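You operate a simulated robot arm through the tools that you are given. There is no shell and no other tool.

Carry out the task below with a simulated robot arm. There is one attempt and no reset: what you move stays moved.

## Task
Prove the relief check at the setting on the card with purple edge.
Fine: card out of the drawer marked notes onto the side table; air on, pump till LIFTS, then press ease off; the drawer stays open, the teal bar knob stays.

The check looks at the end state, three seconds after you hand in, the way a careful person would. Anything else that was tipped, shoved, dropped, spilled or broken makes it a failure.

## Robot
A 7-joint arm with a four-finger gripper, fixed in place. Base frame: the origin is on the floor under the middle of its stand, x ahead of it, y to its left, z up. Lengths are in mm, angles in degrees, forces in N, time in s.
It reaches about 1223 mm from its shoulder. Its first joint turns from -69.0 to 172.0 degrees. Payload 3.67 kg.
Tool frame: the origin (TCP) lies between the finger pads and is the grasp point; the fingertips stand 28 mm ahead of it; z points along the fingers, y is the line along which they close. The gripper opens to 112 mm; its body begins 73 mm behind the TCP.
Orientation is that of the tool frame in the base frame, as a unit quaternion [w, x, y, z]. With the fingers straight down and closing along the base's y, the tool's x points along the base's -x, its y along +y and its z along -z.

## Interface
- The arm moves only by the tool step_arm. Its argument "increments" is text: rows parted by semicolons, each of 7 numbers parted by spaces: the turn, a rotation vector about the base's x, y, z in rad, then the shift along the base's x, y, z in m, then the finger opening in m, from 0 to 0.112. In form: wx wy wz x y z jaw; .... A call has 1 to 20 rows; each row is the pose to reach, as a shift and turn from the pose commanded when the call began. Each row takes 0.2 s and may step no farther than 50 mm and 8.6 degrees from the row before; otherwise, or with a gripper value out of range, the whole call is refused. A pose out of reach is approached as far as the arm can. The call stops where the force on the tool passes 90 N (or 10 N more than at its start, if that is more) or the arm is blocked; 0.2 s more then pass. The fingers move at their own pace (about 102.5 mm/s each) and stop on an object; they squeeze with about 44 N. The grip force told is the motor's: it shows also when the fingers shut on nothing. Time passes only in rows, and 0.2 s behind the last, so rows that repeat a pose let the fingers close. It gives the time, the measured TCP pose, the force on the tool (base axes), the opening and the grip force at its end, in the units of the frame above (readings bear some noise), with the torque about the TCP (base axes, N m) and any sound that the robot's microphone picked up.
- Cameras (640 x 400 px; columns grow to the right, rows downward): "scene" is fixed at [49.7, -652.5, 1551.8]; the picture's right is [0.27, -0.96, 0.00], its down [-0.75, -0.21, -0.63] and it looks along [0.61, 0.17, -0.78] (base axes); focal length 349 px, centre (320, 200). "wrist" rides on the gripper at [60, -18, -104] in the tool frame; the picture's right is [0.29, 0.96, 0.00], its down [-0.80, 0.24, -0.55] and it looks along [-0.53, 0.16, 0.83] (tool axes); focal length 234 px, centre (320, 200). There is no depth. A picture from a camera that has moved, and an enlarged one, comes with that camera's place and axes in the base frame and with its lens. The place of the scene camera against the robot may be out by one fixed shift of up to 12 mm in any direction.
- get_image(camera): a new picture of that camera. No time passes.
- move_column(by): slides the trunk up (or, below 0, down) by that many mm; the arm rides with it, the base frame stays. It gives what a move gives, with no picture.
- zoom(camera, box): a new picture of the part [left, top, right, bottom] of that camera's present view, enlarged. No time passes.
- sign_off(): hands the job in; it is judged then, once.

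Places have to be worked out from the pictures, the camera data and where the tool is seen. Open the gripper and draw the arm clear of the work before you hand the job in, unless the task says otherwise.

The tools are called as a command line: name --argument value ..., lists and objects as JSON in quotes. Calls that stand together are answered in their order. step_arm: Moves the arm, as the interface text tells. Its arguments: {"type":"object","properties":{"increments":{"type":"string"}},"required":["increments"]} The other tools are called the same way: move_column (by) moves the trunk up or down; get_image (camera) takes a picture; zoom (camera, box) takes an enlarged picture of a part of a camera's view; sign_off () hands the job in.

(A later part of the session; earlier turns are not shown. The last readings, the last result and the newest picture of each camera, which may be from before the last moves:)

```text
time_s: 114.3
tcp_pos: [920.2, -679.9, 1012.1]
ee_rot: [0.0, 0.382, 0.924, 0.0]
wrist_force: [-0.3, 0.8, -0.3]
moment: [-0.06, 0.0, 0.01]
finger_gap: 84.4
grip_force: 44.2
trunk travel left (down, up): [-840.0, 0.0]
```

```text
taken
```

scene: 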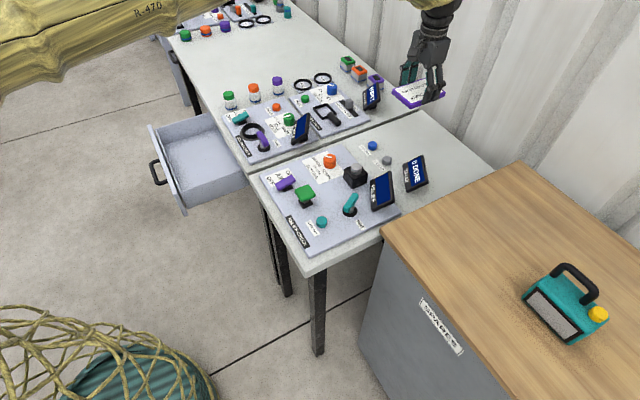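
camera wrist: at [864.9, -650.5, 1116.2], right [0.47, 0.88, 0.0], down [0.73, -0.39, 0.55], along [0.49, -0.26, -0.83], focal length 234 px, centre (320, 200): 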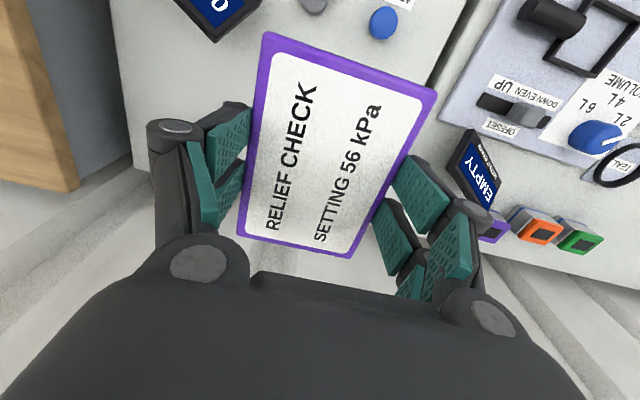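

Over the landing spot; stereo gives the table surface at about z≈800. I'll lower the trunk 150 mm, which is a pure vertical motion, to bring the card about 30 mm above the table.

move_column --by -150

get_image --camera "wrist"

zoom --camera "scene" --box '[330, 50, 530, 200]'

```text
time_s: 116.0
tcp_pos: [919.8, -681.6, 860.3]
ee_rot: [0.0, 0.382, 0.924, 0.0]
wrist_force: [-0.1, -0.7, 0.3]
moment: [0.01, 0.0, 0.0]
finger_gap: 84.5
grip_force: 43.8
trunk travel left (down, up): [-690.0, 150.0]
```

```text
taken
camera wrist: at [865.2, -650.9, 965.4], right [0.47, 0.88, 0.0], down [0.73, -0.39, 0.55], along [0.49, -0.26, -0.83], focal length 234 px, centre (320, 200)
```

wrist: 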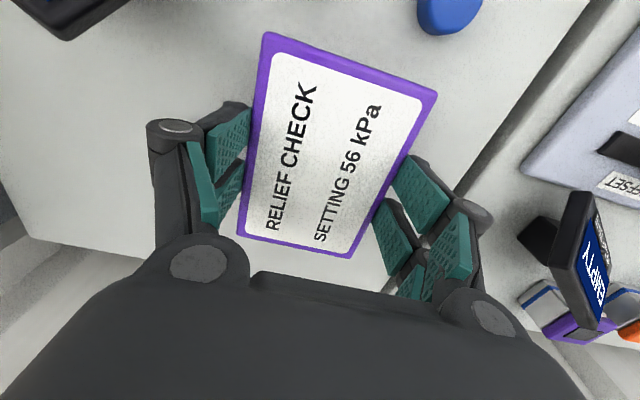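

```text
2.67 times, centred on (430, 125) of scene
camera zoom: at [49.7, -652.5, 1551.8], right [0.27, -0.96, 0.0], down [-0.75, -0.21, -0.63], along [0.61, 0.17, -0.78], focal length 930 px, centre (27, 400)
```

zoom: 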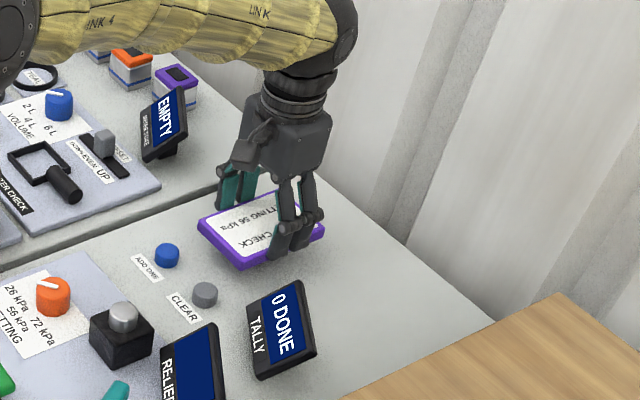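

The card hovers over a clear area. I'll lower it with the arm in small steps and watch the contact force.

step_arm --increments "0 0 0 0 0 -0.01 0.05; 0 0 0 0 0 -0.018 0.05; 0 0 0 0 0 -0.024 0.05; 0 0 0 0 0 -0.027 0.05; 0 0 0 0 0 -0.027 0.05"

```text
time_s: 117.2
tcp_pos: [919.6, -681.0, 832.9]
ee_rot: [0.0, 0.383, 0.924, 0.002]
wrist_force: [-0.5, -0.6, -0.3]
moment: [0.0, -0.03, 0.01]
finger_gap: 84.5
grip_force: 44.0
trunk travel left (down, up): [-690.0, 150.0]
```

No contact yet at z=832.9. Going down a few more millimetres.

step_arm --increments "0 0 0 0 0 -0.002 0.05; 0 0 0 0 0 -0.004 0.05; 0 0 0 0 0 -0.006 0.05; 0 0 0 0 0 -0.006 0.05"

```text
time_s: 118.2
tcp_pos: [918.9, -679.3, 831.7]
ee_rot: [0.003, 0.382, 0.924, 0.0]
wrist_force: [6.6, -4.7, 20.1]
moment: [0.37, 0.67, 0.06]
finger_gap: 84.2
grip_force: 44.0
trunk travel left (down, up): [-690.0, 150.0]
```

Contact: 20 N at z≈831.7, so the card is on the table. I'll ease the command up 4 mm and open the fingers.

step_arm --increments "0 0 0 0 0 0.0045 0.05; 0 0 0 0 0 0.005 0.088; 0 0 0 0 0 0.005 0.098; 0 0 0 0 0 0.005 0.1; 0 0 0 0 0 0.005 0.1"

get_image --camera "wrist"

```text
time_s: 119.4
tcp_pos: [919.3, -679.9, 832.2]
ee_rot: [0.0, 0.382, 0.924, 0.001]
wrist_force: [0.3, 0.7, 0.0]
moment: [-0.01, 0.02, -0.01]
finger_gap: 100.1
grip_force: 0.0
trunk travel left (down, up): [-690.0, 150.0]
```

```text
taken
camera wrist: at [864.5, -650.6, 936.6], right [0.47, 0.88, 0.0], down [0.73, -0.39, 0.55], along [0.49, -0.26, -0.83], focal length 234 px, centre (320, 200)
```

wrist: 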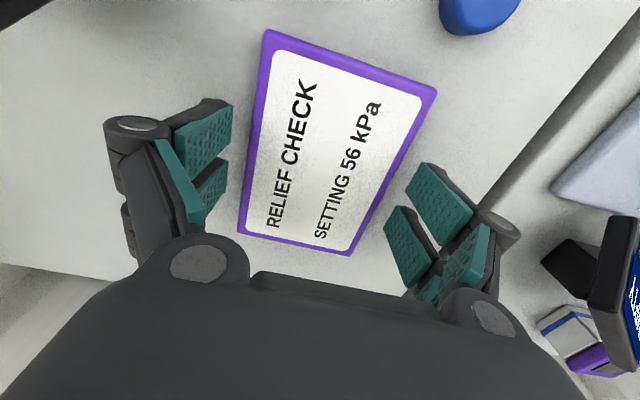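

The card lies flat and the fingers are free. I'll raise the trunk straight up by 150 mm.

move_column --by 150

get_image --camera "scene"

get_image --camera "wrist"

```text
time_s: 121.2
tcp_pos: [918.3, -680.2, 981.5]
ee_rot: [0.0, 0.382, 0.924, 0.001]
wrist_force: [0.6, 0.2, 0.4]
moment: [0.02, -0.03, -0.01]
finger_gap: 100.0
grip_force: 0.2
trunk travel left (down, up): [-840.0, 0.0]
```

```text
taken
```

scene: 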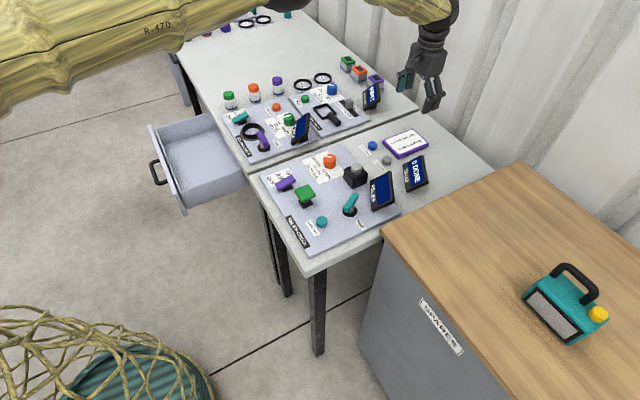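

```text
taken
camera wrist: at [864.8, -651.0, 1086.2], right [0.47, 0.88, 0.0], down [0.73, -0.39, 0.55], along [0.49, -0.26, -0.83], focal length 234 px, centre (320, 200)
```

wrist: 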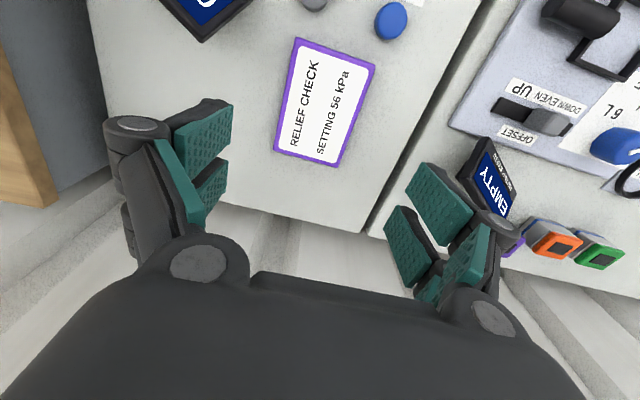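

Card placed on the side table. Now I'll move back above the relief panel at z≈975 for a close look at its controls.

step_arm --increments "0 0 0 -0.028 0.03 0 0.08; 0 0 0 -0.056 0.06 0 0.08; 0 0 0 -0.084 0.09 0 0.08; 0 0 0 -0.112 0.12 0 0.08; 0 0 0 -0.14 0.15 -0.002 0.08; 0 0 0 -0.168 0.18 -0.004 0.08; 0 0 0 -0.196 0.21 -0.006 0.08; 0 0 0 -0.218 0.24 -0.008 0.08; 0 0 0 -0.218 0.24 -0.008 0.08"

get_image --camera "wrist"

get_image --camera "scene"

```text
time_s: 123.2
tcp_pos: [700.3, -440.6, 974.9]
ee_rot: [0.0, 0.382, 0.924, 0.0]
wrist_force: [0.0, -0.8, -0.6]
moment: [-0.03, 0.02, -0.02]
finger_gap: 80.1
grip_force: 0.0
trunk travel left (down, up): [-840.0, 0.0]
```

```text
taken
camera wrist: at [645.9, -410.5, 1079.2], right [0.47, 0.88, 0.0], down [0.73, -0.39, 0.55], along [0.49, -0.26, -0.83], focal length 234 px, centre (320, 200)
```

wrist: 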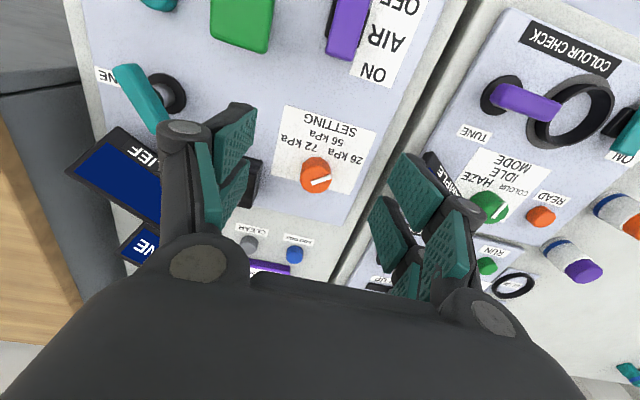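

```text
taken
```

scene: 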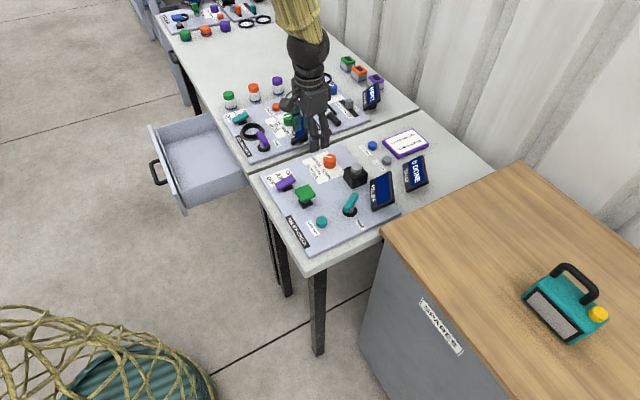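

I'll zoom in on the dial, the AIR switch and the pump.

zoom --camera "wrist" --box '[260, 90, 400, 210]'

zoom --camera "wrist" --box '[180, 0, 430, 100]'

zoom --camera "scene" --box '[255, 135, 405, 255]'

```text
3.33 times, centred on (330, 150) of wrist
camera zoom: at [645.9, -410.5, 1079.2], right [0.47, 0.88, 0.0], down [0.73, -0.39, 0.55], along [0.49, -0.26, -0.83], focal length 781 px, centre (287, 367)
```

zoom: 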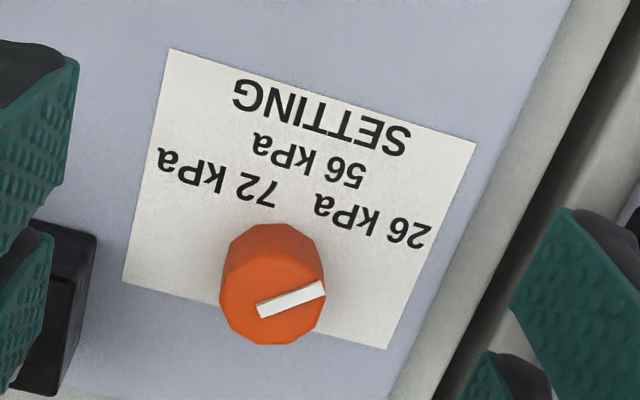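

```text
2.56 times, centred on (305, 50) of wrist
camera zoom: at [645.9, -410.5, 1079.2], right [0.47, 0.88, 0.0], down [0.73, -0.39, 0.55], along [0.49, -0.26, -0.83], focal length 600 px, centre (358, 584)
```

zoom: 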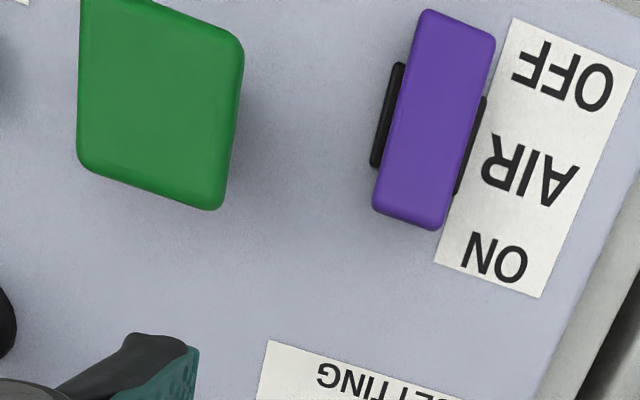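

```text
3.33 times, centred on (330, 195) of scene
camera zoom: at [49.7, -652.5, 1551.8], right [0.27, -0.96, 0.0], down [-0.75, -0.21, -0.63], along [0.61, 0.17, -0.78], focal length 1163 px, centre (287, 217)
```

zoom: 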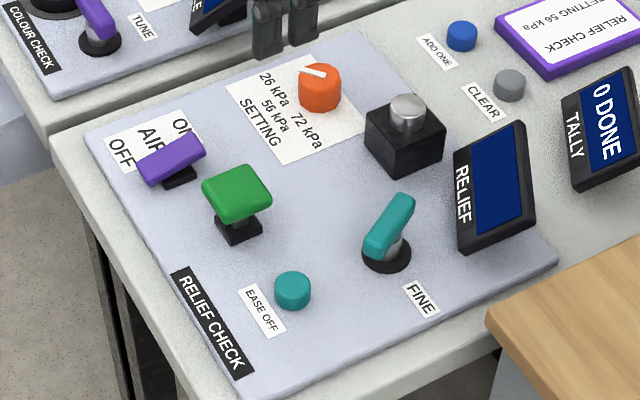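

The dial pointer is on 26 kPa now, and 56 kPa is about 50° counter-clockwise from it. I'll shift back toward the robot for a close look at the AIR paddle, the green pump and the EASE OFF button.

step_arm --increments "0 0 0 -0.02 0.012 -0.008 0.06; 0 0 0 -0.045 0.028 -0.018 0.06; 0 0 0 -0.07 0.044 -0.028 0.06; 0 0 0 -0.095 0.06 -0.036 0.06; 0 0 0 -0.12 0.07 -0.042 0.06; 0 0 0 -0.12 0.07 -0.042 0.06"

get_image --camera "wrist"

zoom --camera "wrist" --box '[180, 30, 420, 200]'

```text
time_s: 124.6
tcp_pos: [579.6, -369.4, 933.2]
ee_rot: [0.0, 0.381, 0.925, 0.002]
wrist_force: [0.4, 0.2, 0.8]
moment: [0.0, 0.03, -0.01]
finger_gap: 60.0
grip_force: 0.1
trunk travel left (down, up): [-840.0, 0.0]
```

```text
taken
camera wrist: at [525.3, -339.7, 1036.6], right [0.47, 0.88, 0.0], down [0.73, -0.39, 0.55], along [0.49, -0.26, -0.83], focal length 234 px, centre (320, 200)
```

wrist: 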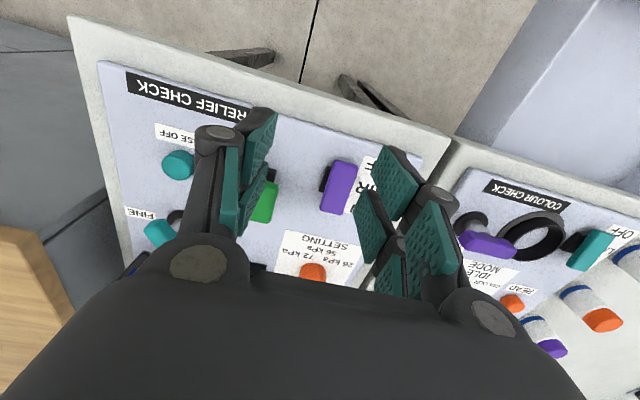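

```text
2.35 times, centred on (300, 115) of wrist
camera zoom: at [525.3, -339.7, 1036.6], right [0.47, 0.88, 0.0], down [0.73, -0.39, 0.55], along [0.49, -0.26, -0.83], focal length 551 px, centre (367, 400)
```

zoom: 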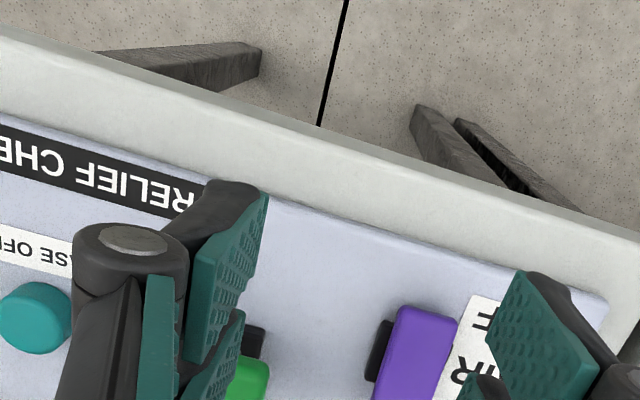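

I'll use the scene camera at high zoom on the AIR paddle and the green control.

zoom --camera "scene" --box '[265, 160, 335, 220]'

zoom --camera "scene" --box '[300, 140, 410, 240]'

```text
6.67 times, centred on (300, 190) of scene
camera zoom: at [49.7, -652.5, 1551.8], right [0.27, -0.96, 0.0], down [-0.75, -0.21, -0.63], along [0.61, 0.17, -0.78], focal length 2325 px, centre (453, 267)
```

zoom: 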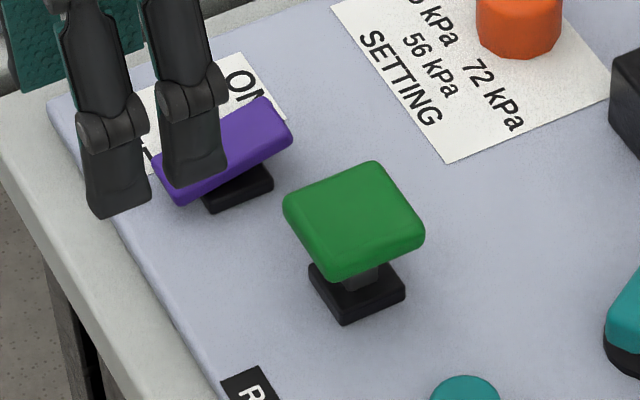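

```text
4.00 times, centred on (355, 190) of scene
camera zoom: at [49.7, -652.5, 1551.8], right [0.27, -0.96, 0.0], down [-0.75, -0.21, -0.63], along [0.61, 0.17, -0.78], focal length 1395 px, centre (180, 240)
```

zoom: 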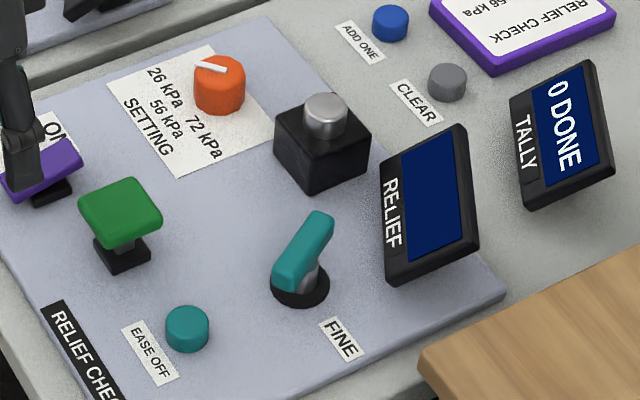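

The AIR paddle is a rocker, OFF end down (z≈826) and ON end up (z≈834), so I press the far end. The dial comes first: I'll move above it at (757,-479) with yaw about -5°.

step_arm --increments "0 0 0.1 0.025 -0.016 0.005 0.06; 0 0 0.2 0.05 -0.032 0.005 0.06; 0 0 0.3 0.076 -0.048 0.005 0.06; 0 0 0.4 0.102 -0.064 0.005 0.06; 0 0 0.5 0.128 -0.08 0.005 0.06; 0 0 0.6 0.154 -0.095 0.003 0.06; 0 0 0.7 0.177 -0.11 0 0.06; 0 0 0.7 0.177 -0.11 0 0.06"

get_image --camera "wrist"

zoom --camera "wrist" --box '[220, 50, 420, 200]'

```text
time_s: 126.4
tcp_pos: [756.6, -480.6, 934.3]
ee_rot: [0.001, 0.04, 0.999, 0.001]
wrist_force: [0.1, -0.4, -0.7]
moment: [0.05, -0.05, -0.02]
finger_gap: 60.1
grip_force: 0.1
trunk travel left (down, up): [-840.0, 0.0]
```

```text
taken
camera wrist: at [697.0, -492.2, 1037.4], right [-0.21, 0.98, 0.0], down [0.81, 0.17, 0.56], along [0.54, 0.12, -0.83], focal length 234 px, centre (320, 200)
```

wrist: 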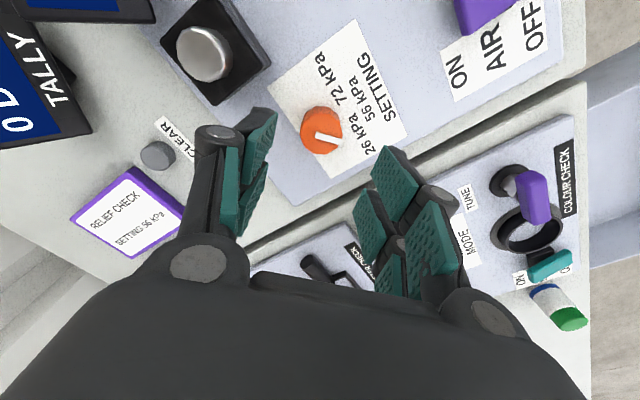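

```text
2.67 times, centred on (320, 125) of wrist
camera zoom: at [697.0, -492.2, 1037.4], right [-0.21, 0.98, 0.0], down [0.81, 0.17, 0.56], along [0.54, 0.12, -0.83], focal length 624 px, centre (320, 400)
```

zoom: 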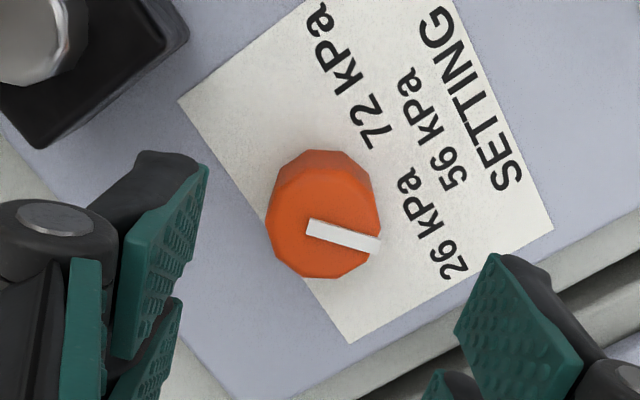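

The dial sits right on the tool axis, its pointer at azimuth ≈88° (26 kPa), and the 56 kPa mark is at about 130–135°. I'll descend over the knob and grip it.

step_arm --increments "0 0 0 0 0.001 -0.03 0.06; 0 0 0 0 0.001 -0.06 0.06; 0 0 0 0 0.001 -0.078 0.06; 0 0 0 0 0.001 -0.088 0.06; 0 0 0 0 0.001 -0.088 0.06"

get_image --camera "wrist"

```text
time_s: 127.6
tcp_pos: [757.9, -477.5, 844.0]
ee_rot: [0.001, 0.043, 0.999, 0.001]
wrist_force: [0.9, -0.3, 0.0]
moment: [0.0, 0.01, -0.03]
finger_gap: 59.9
grip_force: 0.0
trunk travel left (down, up): [-840.0, 0.0]
```

```text
taken
camera wrist: at [697.7, -491.6, 949.5], right [-0.21, 0.98, 0.0], down [0.81, 0.17, 0.56], along [0.54, 0.12, -0.83], focal length 234 px, centre (320, 200)
```

wrist: 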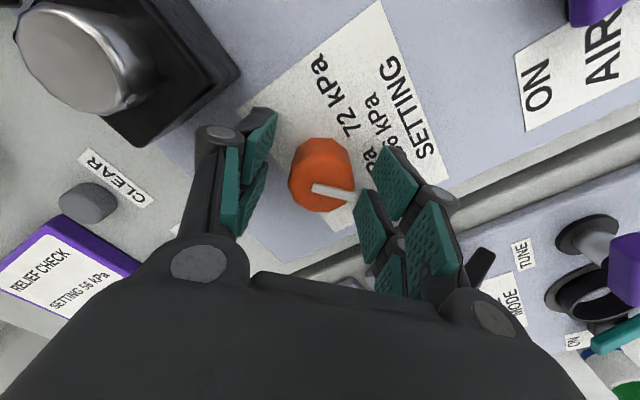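

Aligned. Closing on the knob.

step_arm --increments "0 0 0 0 0 0 0.05; 0 0 0 0 0 0 0.035; 0 0 0 0 0 0 0.025; 0 0 0 0 0 0 0.025"

get_image --camera "wrist"

```text
time_s: 128.6
tcp_pos: [758.7, -477.7, 844.6]
ee_rot: [0.0, 0.042, 0.999, 0.001]
wrist_force: [0.2, 7.0, -3.0]
moment: [0.28, -0.15, 0.1]
finger_gap: 36.2
grip_force: 45.1
trunk travel left (down, up): [-840.0, 0.0]
```

```text
taken
camera wrist: at [698.3, -490.7, 949.3], right [-0.21, 0.98, 0.0], down [0.81, 0.17, 0.55], along [0.54, 0.12, -0.83], focal length 234 px, centre (320, 200)
```

wrist: 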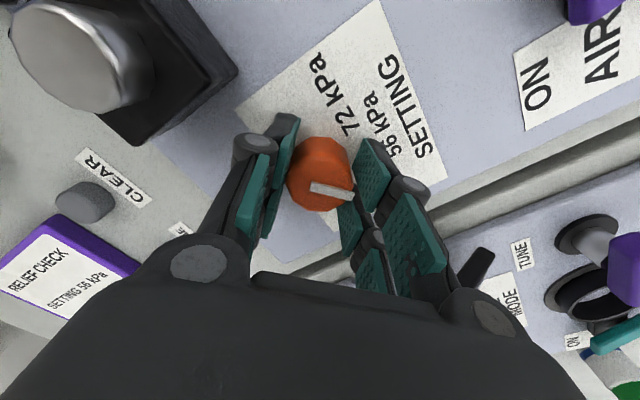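

Gripped at 36 mm. Rotating the knob counter-clockwise by about 46°.

step_arm --increments "0 0 0.1 0 0 0 0.025; 0 0 0.2 0 0 0 0.025; 0 0 0.3 0 0 0 0.025; 0 0 0.4 0 0 0 0.025; 0 0 0.5 0 0 0 0.025; 0 0 0.6 0 0 0 0.025; 0 0 0.7 0 0 0 0.025; 0 0 0.8 0 0 0 0.025; 0 0 0.8 0 0 0 0.025"

get_image --camera "wrist"

zoom --camera "scene" --box '[290, 130, 400, 220]'

```text
time_s: 130.6
tcp_pos: [758.7, -478.1, 845.9]
ee_rot: [0.0, -0.351, 0.936, 0.0]
wrist_force: [6.8, 8.2, 1.3]
moment: [0.37, -0.52, 0.01]
finger_gap: 35.9
grip_force: 45.5
trunk travel left (down, up): [-840.0, 0.0]
```

```text
taken
camera wrist: at [726.6, -531.5, 949.2], right [-0.85, 0.53, 0.0], down [0.44, 0.7, 0.56], along [0.3, 0.47, -0.83], focal length 234 px, centre (320, 200)
```

wrist: 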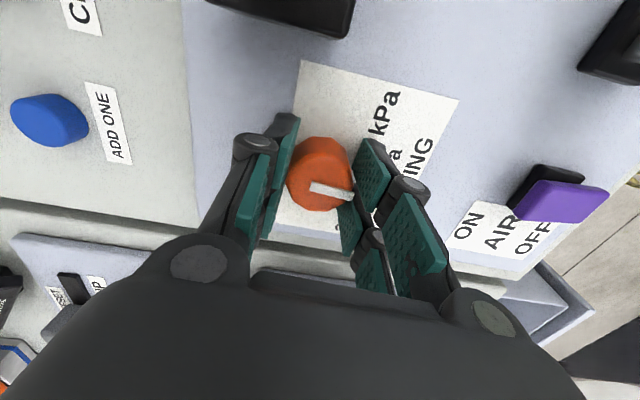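

```text
4.44 times, centred on (345, 175) of scene
camera zoom: at [49.7, -652.5, 1551.8], right [0.27, -0.96, 0.0], down [-0.75, -0.21, -0.63], along [0.61, 0.17, -0.78], focal length 1550 px, centre (209, 311)
```

zoom: 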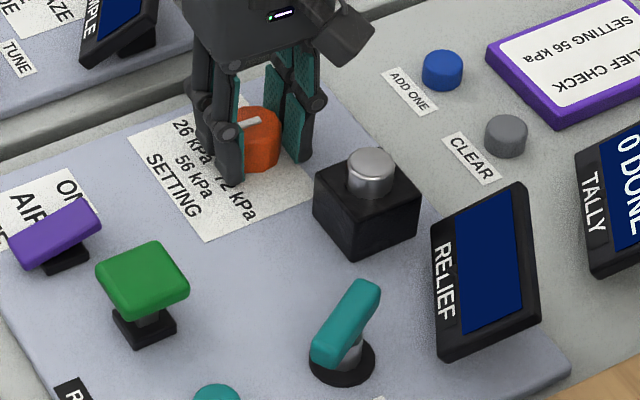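

The knob turned with the gripper by 45.7°. I'll open and lift to check the pointer against the 56 kPa mark.

step_arm --increments "0 0 0 0 0 0 0.045; 0 0 0 0 0 0 0.06; 0 0 0 0 0 0 0.06; 0 0 0 0 0 0.03 0.06; 0 0 0 0 0 0.06 0.06; 0 0 0 0 0 0.09 0.06; 0 0 0 0 0 0.09 0.06"

zoom --camera "wrist" --box '[220, 50, 420, 200]'

zoom --camera "scene" --box '[290, 130, 400, 220]'

```text
time_s: 132.2
tcp_pos: [758.9, -477.8, 933.8]
ee_rot: [-0.001, -0.35, 0.937, 0.001]
wrist_force: [0.2, -0.2, -0.9]
moment: [0.01, 0.02, -0.03]
finger_gap: 60.0
grip_force: 0.1
trunk travel left (down, up): [-840.0, 0.0]
```

```text
2.67 times, centred on (320, 125) of wrist
camera zoom: at [725.0, -531.9, 1037.5], right [-0.85, 0.53, 0.0], down [0.44, 0.7, 0.56], along [0.29, 0.47, -0.83], focal length 624 px, centre (320, 400)
```

zoom: 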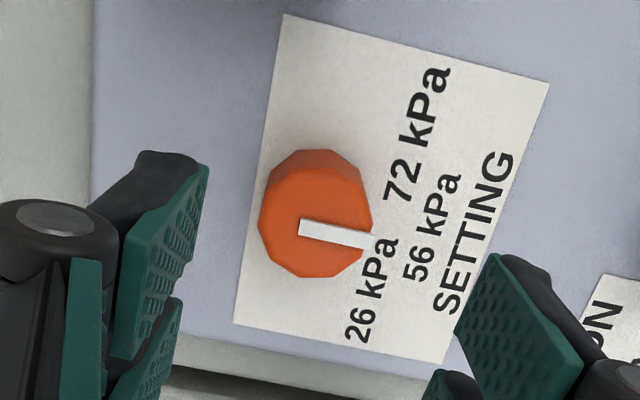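

```text
4.44 times, centred on (345, 175) of scene
camera zoom: at [49.7, -652.5, 1551.8], right [0.27, -0.96, 0.0], down [-0.75, -0.21, -0.63], along [0.61, 0.17, -0.78], focal length 1550 px, centre (209, 311)
```

zoom: 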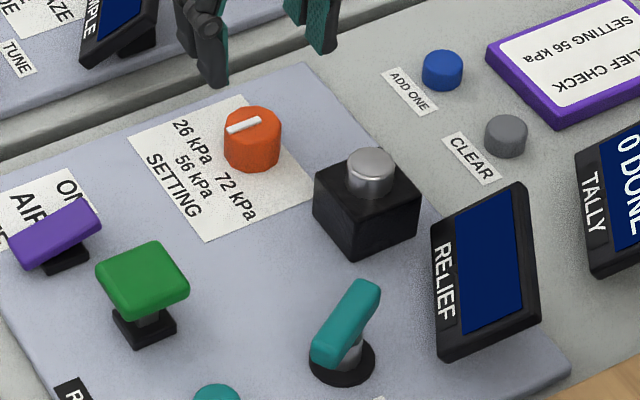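

The pointer now reads azimuth ≈136.5°, and the labels lie at 90°, 135.7° and 180.6°, so it is on 56 kPa. Next is the AIR rocker: closing the fingers and moving above its ON end.

step_arm --increments "0 0 0.02 -0.025 0.025 0 0.03; 0 0 0.04 -0.05 0.05 0 0; 0 0 0.06 -0.075 0.075 0 0; 0 0 0.07 -0.093 0.095 0 0; 0 0 0.07 -0.093 0.095 0 0; 0 0 0.07 -0.093 0.095 0 0"

get_image --camera "wrist"

zoom --camera "wrist" --box '[220, 50, 420, 250]'

zoom --camera "scene" --box '[240, 130, 400, 250]'

```text
time_s: 133.6
tcp_pos: [666.4, -384.9, 936.0]
ee_rot: [0.001, -0.382, 0.924, 0.0]
wrist_force: [-0.5, 0.0, 0.4]
moment: [0.0, 0.01, 0.0]
finger_gap: 0.0
grip_force: 35.6
trunk travel left (down, up): [-840.0, 0.0]
```

```text
taken
camera wrist: at [637.4, -439.9, 1039.2], right [-0.88, 0.47, 0.0], down [0.39, 0.73, 0.56], along [0.26, 0.49, -0.83], focal length 234 px, centre (320, 200)
```

wrist: 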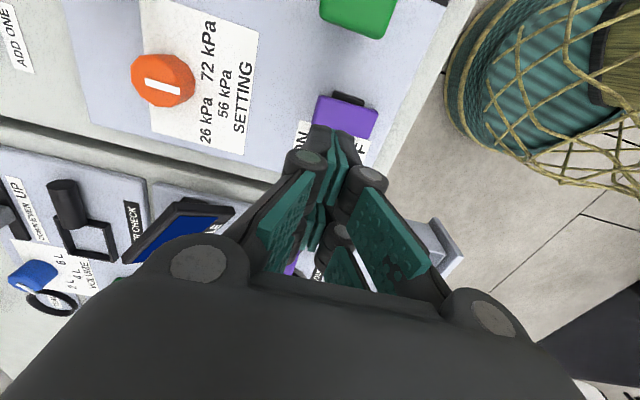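

```text
2.00 times, centred on (320, 150) of wrist
camera zoom: at [637.4, -439.9, 1039.2], right [-0.88, 0.47, 0.0], down [0.39, 0.73, 0.56], along [0.26, 0.49, -0.83], focal length 468 px, centre (320, 300)
```

zoom: 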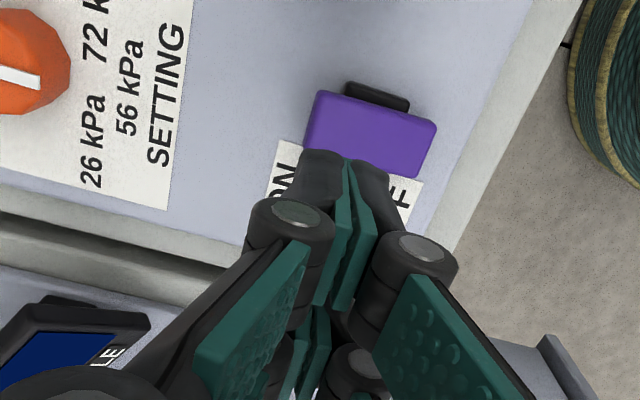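

```text
3.33 times, centred on (320, 190) of scene
camera zoom: at [49.7, -652.5, 1551.8], right [0.27, -0.96, 0.0], down [-0.75, -0.21, -0.63], along [0.61, 0.17, -0.78], focal length 1163 px, centre (320, 233)
```

zoom: 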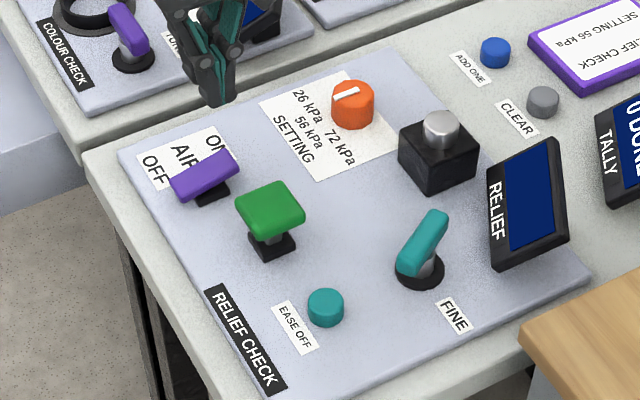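

The paddle's ON end is at (662.5,-402) and one finger pair lines up over it. I'll descend to just above and then press slowly.

step_arm --increments "0 0 0 0 0 -0.03 0; 0 0 0 0 0 -0.055 0; 0 0 0 0 0 -0.068 0; 0 0 0 0 0 -0.072 0; 0 0 0 0 0 -0.076 0; 0 0 0 0 0 -0.08 0; 0 0 0 0 0 -0.08 0"

zoom --camera "scene" --box '[240, 130, 400, 250]'

```text
time_s: 135.2
tcp_pos: [665.7, -383.5, 856.6]
ee_rot: [0.002, -0.382, 0.924, -0.001]
wrist_force: [0.2, -2.8, 21.4]
moment: [-0.23, 0.37, 0.07]
finger_gap: 0.1
grip_force: 36.4
trunk travel left (down, up): [-840.0, 0.0]
heard: click
```

```text
3.33 times, centred on (320, 190) of scene
camera zoom: at [49.7, -652.5, 1551.8], right [0.27, -0.96, 0.0], down [-0.75, -0.21, -0.63], along [0.61, 0.17, -0.78], focal length 1163 px, centre (320, 233)
```

zoom: 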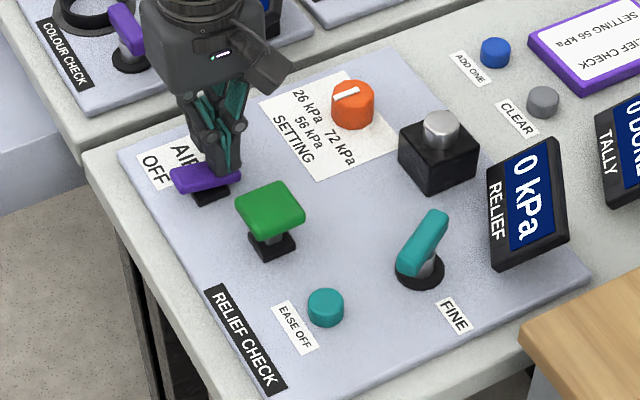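

A click was heard and the RELIEF display now shows "0 kPa", so AIR is on. I'll lift off and move above the green pump.

step_arm --increments "0 0 0 0 0 0.03 0; 0 0 0 0 0 0.07 0; 0 0 0 -0.012 -0.014 0.08 0; 0 0 0 -0.032 -0.036 0.08 0; 0 0 0 -0.05 -0.055 0.08 0; 0 0 0 -0.05 -0.055 0.08 0"

get_image --camera "wrist"

zoom --camera "scene" --box '[240, 130, 400, 250]'

```text
time_s: 136.6
tcp_pos: [617.1, -435.4, 934.5]
ee_rot: [0.0, -0.384, 0.923, 0.001]
wrist_force: [0.1, 0.6, 0.0]
moment: [0.0, 0.02, -0.02]
finger_gap: 0.0
grip_force: 35.2
trunk travel left (down, up): [-840.0, 0.0]
```

```text
taken
camera wrist: at [588.4, -491.9, 1038.8], right [-0.88, 0.47, 0.0], down [0.39, 0.73, 0.56], along [0.26, 0.49, -0.83], focal length 234 px, centre (320, 200)
```

wrist: 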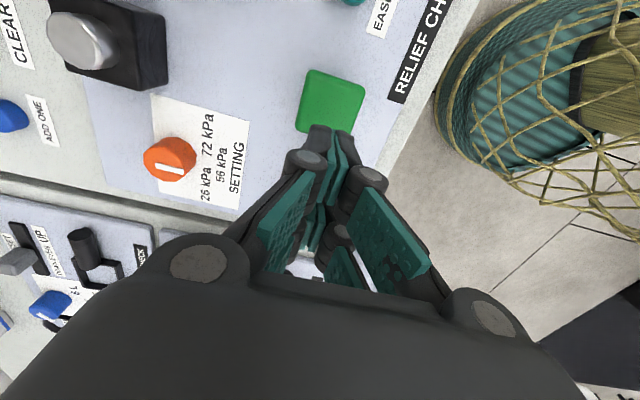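

```text
3.33 times, centred on (320, 190) of scene
camera zoom: at [49.7, -652.5, 1551.8], right [0.27, -0.96, 0.0], down [-0.75, -0.21, -0.63], along [0.61, 0.17, -0.78], focal length 1163 px, centre (320, 233)
```

zoom: 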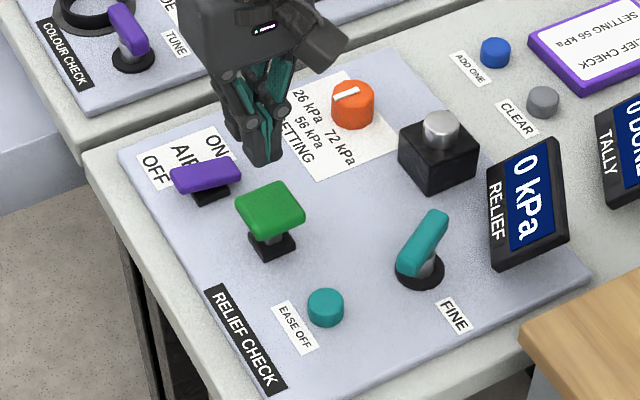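

AIR is on. The green cap's top is at (600,-452.5,852). I'll centre over it and make a first, gentle pump stroke.

step_arm --increments "0 0 0 -0.009 -0.009 -0.01 0; 0 0 0 -0.0165 -0.017 -0.035 0; 0 0 0 -0.0165 -0.017 -0.046 0; 0 0 0 -0.0165 -0.017 -0.052 0; 0 0 0 -0.0165 -0.017 -0.058 0; 0 0 0 -0.0165 -0.017 -0.062 0; 0 0 0 -0.0165 -0.017 -0.062 0"

zoom --camera "scene" --box '[240, 130, 400, 250]'

```text
time_s: 138.2
tcp_pos: [598.9, -455.5, 872.6]
ee_rot: [0.0, -0.383, 0.924, 0.001]
wrist_force: [0.6, 0.4, 2.9]
moment: [0.03, -0.02, 0.02]
finger_gap: 5.7
grip_force: 35.3
trunk travel left (down, up): [-840.0, 0.0]
```

```text
3.33 times, centred on (320, 190) of scene
camera zoom: at [49.7, -652.5, 1551.8], right [0.27, -0.96, 0.0], down [-0.75, -0.21, -0.63], along [0.61, 0.17, -0.78], focal length 1163 px, centre (320, 233)
```

zoom: 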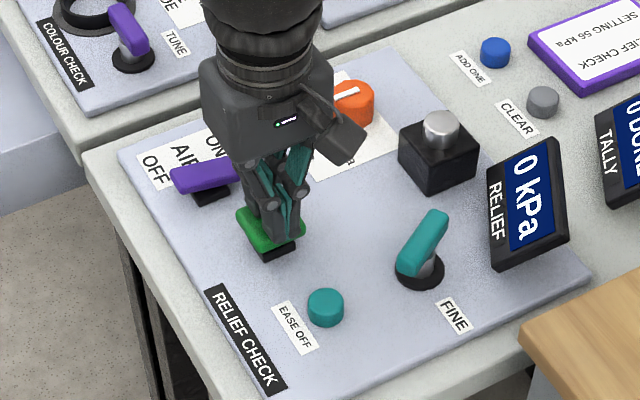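

The fingertips are on the cap with a light 3 N, and the display still reads 0 kPa. I'll press further down.

step_arm --increments "0 0 0 0 0 -0.003 0; 0 0 0 0 0 -0.006 0; 0 0 0 0 0 -0.009 0; 0 0 0 0 0 -0.009 0"

zoom --camera "scene" --box '[260, 160, 400, 250]'

get_image --camera "wrist"

```text
time_s: 139.2
tcp_pos: [598.7, -456.5, 864.3]
ee_rot: [0.001, -0.383, 0.924, 0.0]
wrist_force: [-2.1, 1.7, 7.7]
moment: [0.05, 0.07, 0.0]
finger_gap: 6.0
grip_force: 35.4
trunk travel left (down, up): [-840.0, 0.0]
```

```text
4.44 times, centred on (330, 205) of scene
camera zoom: at [49.7, -652.5, 1551.8], right [0.27, -0.96, 0.0], down [-0.75, -0.21, -0.63], along [0.61, 0.17, -0.78], focal length 1550 px, centre (276, 178)
```

zoom: 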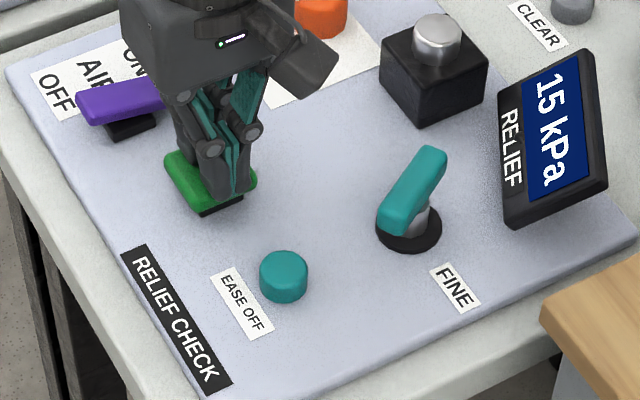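

```text
taken
camera wrist: at [570.0, -511.0, 968.8], right [-0.88, 0.47, 0.0], down [0.39, 0.73, 0.56], along [0.26, 0.49, -0.83], focal length 234 px, centre (320, 200)
```

wrist: 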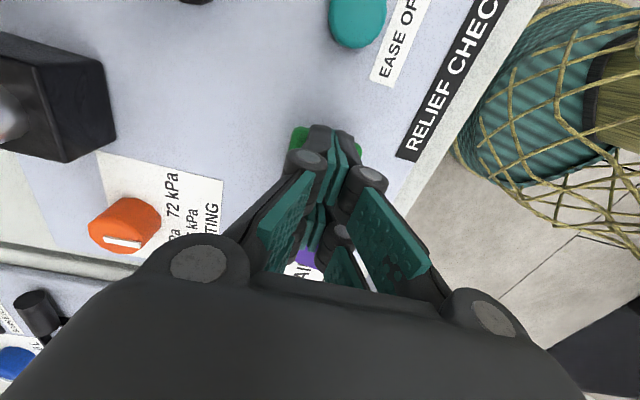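

The display reads 15 kPa after one stroke. I'll release and stroke again, checking after each stroke.

step_arm --increments "0 0 0 0 0 0.012 0; 0 0 0 0 0 0.024 0; 0 0 0 0 0 0.024 0; 0 0 0 0 0 0.012 0; 0 0 0 0 0 0.005 0; 0 0 0 0 0 0 0; 0 0 0 0 0 -0.001 0; 0 0 0 0 0 -0.001 0"

zoom --camera "scene" --box '[260, 160, 400, 250]'

```text
time_s: 141.0
tcp_pos: [597.9, -455.0, 864.5]
ee_rot: [0.001, -0.383, 0.924, 0.001]
wrist_force: [0.4, -5.4, 14.5]
moment: [-0.16, 0.05, -0.03]
finger_gap: 5.7
grip_force: 35.7
trunk travel left (down, up): [-840.0, 0.0]
```

```text
4.44 times, centred on (330, 205) of scene
camera zoom: at [49.7, -652.5, 1551.8], right [0.27, -0.96, 0.0], down [-0.75, -0.21, -0.63], along [0.61, 0.17, -0.78], focal length 1550 px, centre (276, 178)
```

zoom: 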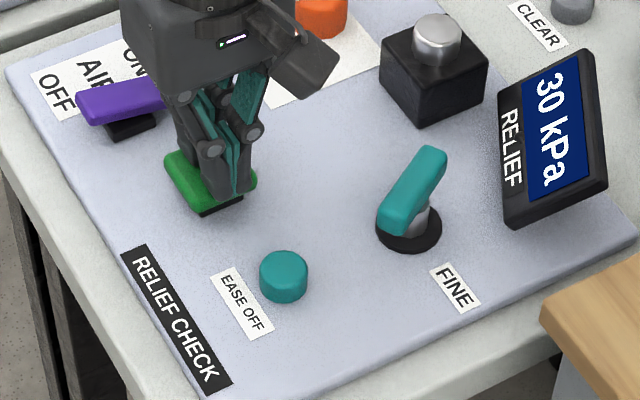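

30 kPa after two strokes. A third stroke.

step_arm --increments "0 0 0 0 0 0.012 0; 0 0 0 0 0 0.025 0; 0 0 0 0 0 0.025 0; 0 0 0 0 0 0.012 0; 0 0 0 0 0 0.005 0; 0 0 0 0 0 0 0; 0 0 0 0 0 0 0; 0 0 0 0 0 0 0"

zoom --camera "scene" --box '[260, 160, 400, 250]'

```text
time_s: 142.8
tcp_pos: [599.2, -454.4, 863.6]
ee_rot: [0.001, -0.383, 0.924, 0.001]
wrist_force: [4.1, -6.3, 21.1]
moment: [-0.21, -0.02, 0.0]
finger_gap: 6.1
grip_force: 35.3
trunk travel left (down, up): [-840.0, 0.0]
```

```text
4.44 times, centred on (330, 205) of scene
camera zoom: at [49.7, -652.5, 1551.8], right [0.27, -0.96, 0.0], down [-0.75, -0.21, -0.63], along [0.61, 0.17, -0.78], focal length 1550 px, centre (276, 178)
```

zoom: 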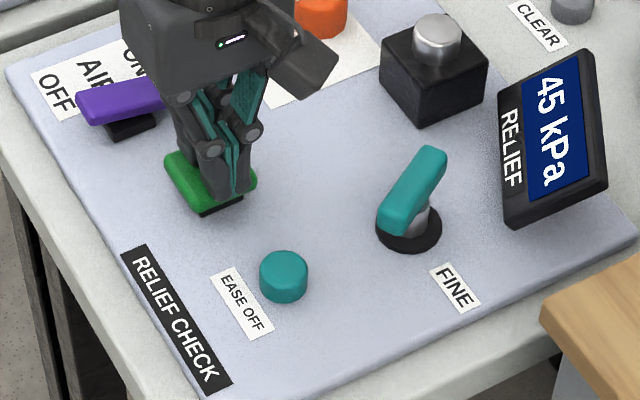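

45 kPa. A fourth stroke should reach the 56 kPa setting.

step_arm --increments "0 0 0 0 0 0.012 0; 0 0 0 0 0 0.025 0; 0 0 0 0 0 0.025 0; 0 0 0 0 0 0.012 0; 0 0 0 0 0 0.005 0; 0 0 0 0 0 0 0; 0 0 0 0 0 0 0; 0 0 0 0 0 0 0"

zoom --camera "scene" --box '[260, 160, 400, 250]'

```text
time_s: 144.6
tcp_pos: [598.3, -454.7, 863.0]
ee_rot: [0.001, -0.382, 0.924, 0.001]
wrist_force: [-1.0, -2.2, 16.2]
moment: [-0.08, 0.09, -0.07]
finger_gap: 6.2
grip_force: 35.5
trunk travel left (down, up): [-840.0, 0.0]
```

```text
4.44 times, centred on (330, 205) of scene
camera zoom: at [49.7, -652.5, 1551.8], right [0.27, -0.96, 0.0], down [-0.75, -0.21, -0.63], along [0.61, 0.17, -0.78], focal length 1550 px, centre (276, 178)
```

zoom: 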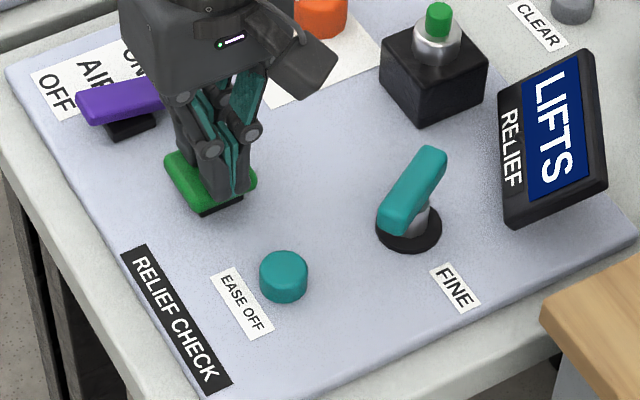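

"LIFTS" is displayed and the indicator pin has risen. I'll lift off the pump and locate the EASE OFF button.

step_arm --increments "0 0 0 0 0 0.03 0; 0 0 0 0 0 0.07 0; 0 0 0 0 0 0.075 0; 0 0 0 0 0 0.075 0"

zoom --camera "wrist" --box '[260, 0, 460, 150]'

zoom --camera "scene" --box '[260, 140, 420, 250]'

```text
time_s: 145.6
tcp_pos: [598.6, -456.6, 938.1]
ee_rot: [0.0, -0.382, 0.924, 0.001]
wrist_force: [-0.4, 1.0, 0.5]
moment: [0.01, 0.0, -0.03]
finger_gap: 0.0
grip_force: 35.8
trunk travel left (down, up): [-840.0, 0.0]
```

```text
2.67 times, centred on (360, 75) of wrist
camera zoom: at [569.9, -511.6, 1041.4], right [-0.88, 0.47, 0.0], down [0.39, 0.73, 0.56], along [0.26, 0.49, -0.83], focal length 624 px, centre (213, 533)
```

zoom: 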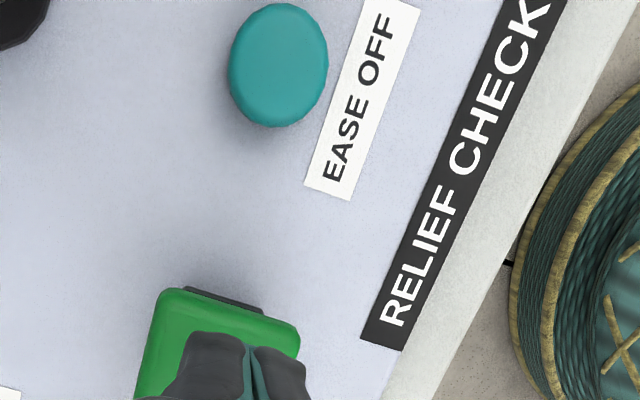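

```text
3.64 times, centred on (340, 195) of scene
camera zoom: at [49.7, -652.5, 1551.8], right [0.27, -0.96, 0.0], down [-0.75, -0.21, -0.63], along [0.61, 0.17, -0.78], focal length 1268 px, centre (247, 218)
```

zoom: 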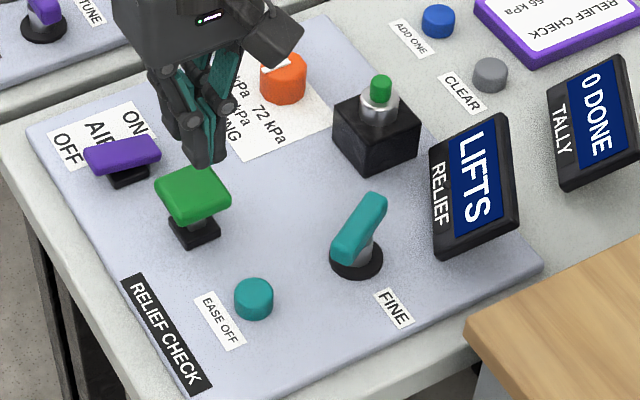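

EASE OFF is at about (547.5,-514.6) with its top near z≈828. I'll move above it, then press gently.

step_arm --increments "0 0 0 -0.018 -0.02 0 0; 0 0 0 -0.036 -0.04 0 0; 0 0 0 -0.051 -0.058 0 0; 0 0 0 -0.051 -0.058 -0.025 0; 0 0 0 -0.051 -0.058 -0.05 0; 0 0 0 -0.051 -0.058 -0.068 0; 0 0 0 -0.051 -0.058 -0.068 0"

get_image --camera "wrist"

zoom --camera "scene" --box '[260, 140, 420, 250]'

```text
time_s: 147.2
tcp_pos: [546.0, -513.1, 868.5]
ee_rot: [0.001, -0.383, 0.924, 0.001]
wrist_force: [-0.2, 0.6, -0.2]
moment: [0.01, -0.02, 0.01]
finger_gap: 0.0
grip_force: 36.0
trunk travel left (down, up): [-840.0, 0.0]
```

```text
taken
camera wrist: at [517.4, -568.5, 973.8], right [-0.88, 0.47, 0.0], down [0.39, 0.73, 0.56], along [0.26, 0.49, -0.83], focal length 234 px, centre (320, 200)
```

wrist: 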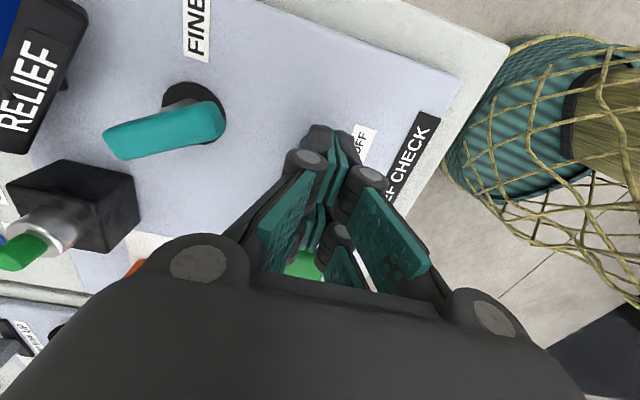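

```text
3.64 times, centred on (340, 195) of scene
camera zoom: at [49.7, -652.5, 1551.8], right [0.27, -0.96, 0.0], down [-0.75, -0.21, -0.63], along [0.61, 0.17, -0.78], focal length 1268 px, centre (247, 218)
```

zoom: 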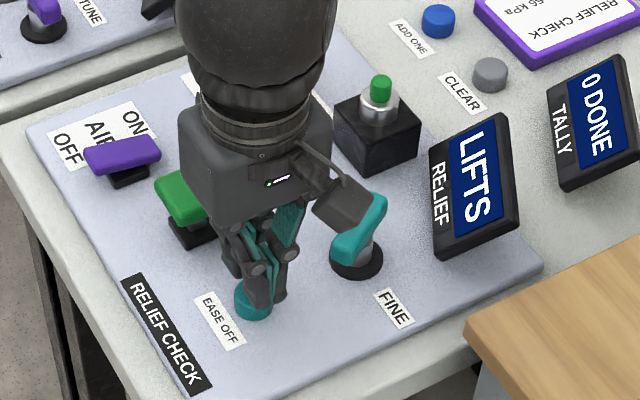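

The fingertips are just above the button. Pressing slowly.

step_arm --increments "0 0 0 0 0 -0.005 0; 0 0 0 0 0 -0.01 0; 0 0 0 0 0 -0.013 0; 0 0 0 0 0 -0.016 0; 0 0 0 0 0 -0.018 0; 0 0 0 0 0 -0.018 0"

zoom --camera "scene" --box '[260, 140, 420, 250]'

```text
time_s: 148.6
tcp_pos: [548.1, -513.0, 851.7]
ee_rot: [0.001, -0.383, 0.924, 0.002]
wrist_force: [0.7, 0.1, 1.8]
moment: [0.01, -0.02, -0.04]
finger_gap: 6.1
grip_force: 34.9
trunk travel left (down, up): [-840.0, 0.0]
```

```text
3.64 times, centred on (340, 195) of scene
camera zoom: at [49.7, -652.5, 1551.8], right [0.27, -0.96, 0.0], down [-0.75, -0.21, -0.63], along [0.61, 0.17, -0.78], focal length 1268 px, centre (247, 218)
```

zoom: 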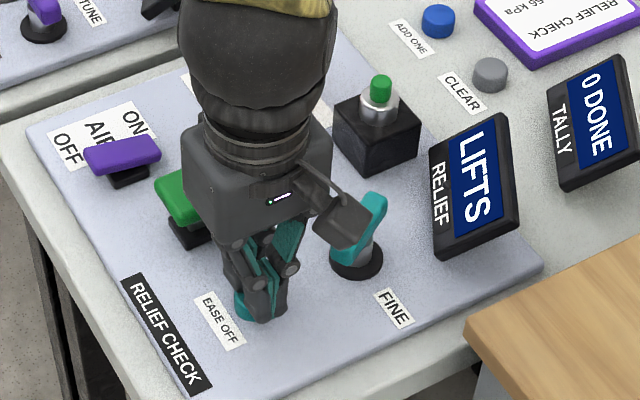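

In contact, but not actuated yet. Pressing a few millimetres more.

step_arm --increments "0 0 0 0 0 -0.002 0; 0 0 0 0 0 -0.004 0; 0 0 0 0 0 -0.006 0; 0 0 0 0 0 -0.006 0"

zoom --camera "scene" --box '[260, 140, 420, 250]'

```text
time_s: 149.6
tcp_pos: [547.6, -513.2, 847.8]
ee_rot: [0.001, -0.383, 0.924, -0.001]
wrist_force: [2.9, -3.9, 19.8]
moment: [-0.01, -0.13, 0.07]
finger_gap: 6.0
grip_force: 36.4
trunk travel left (down, up): [-840.0, 0.0]
heard: click
```

```text
3.64 times, centred on (340, 195) of scene
camera zoom: at [49.7, -652.5, 1551.8], right [0.27, -0.96, 0.0], down [-0.75, -0.21, -0.63], along [0.61, 0.17, -0.78], focal length 1268 px, centre (247, 218)
```

zoom: 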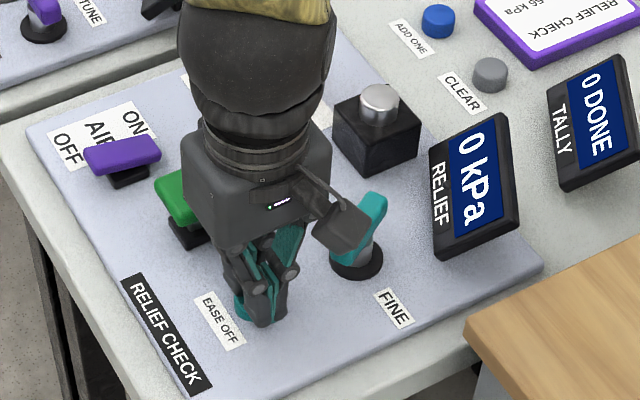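

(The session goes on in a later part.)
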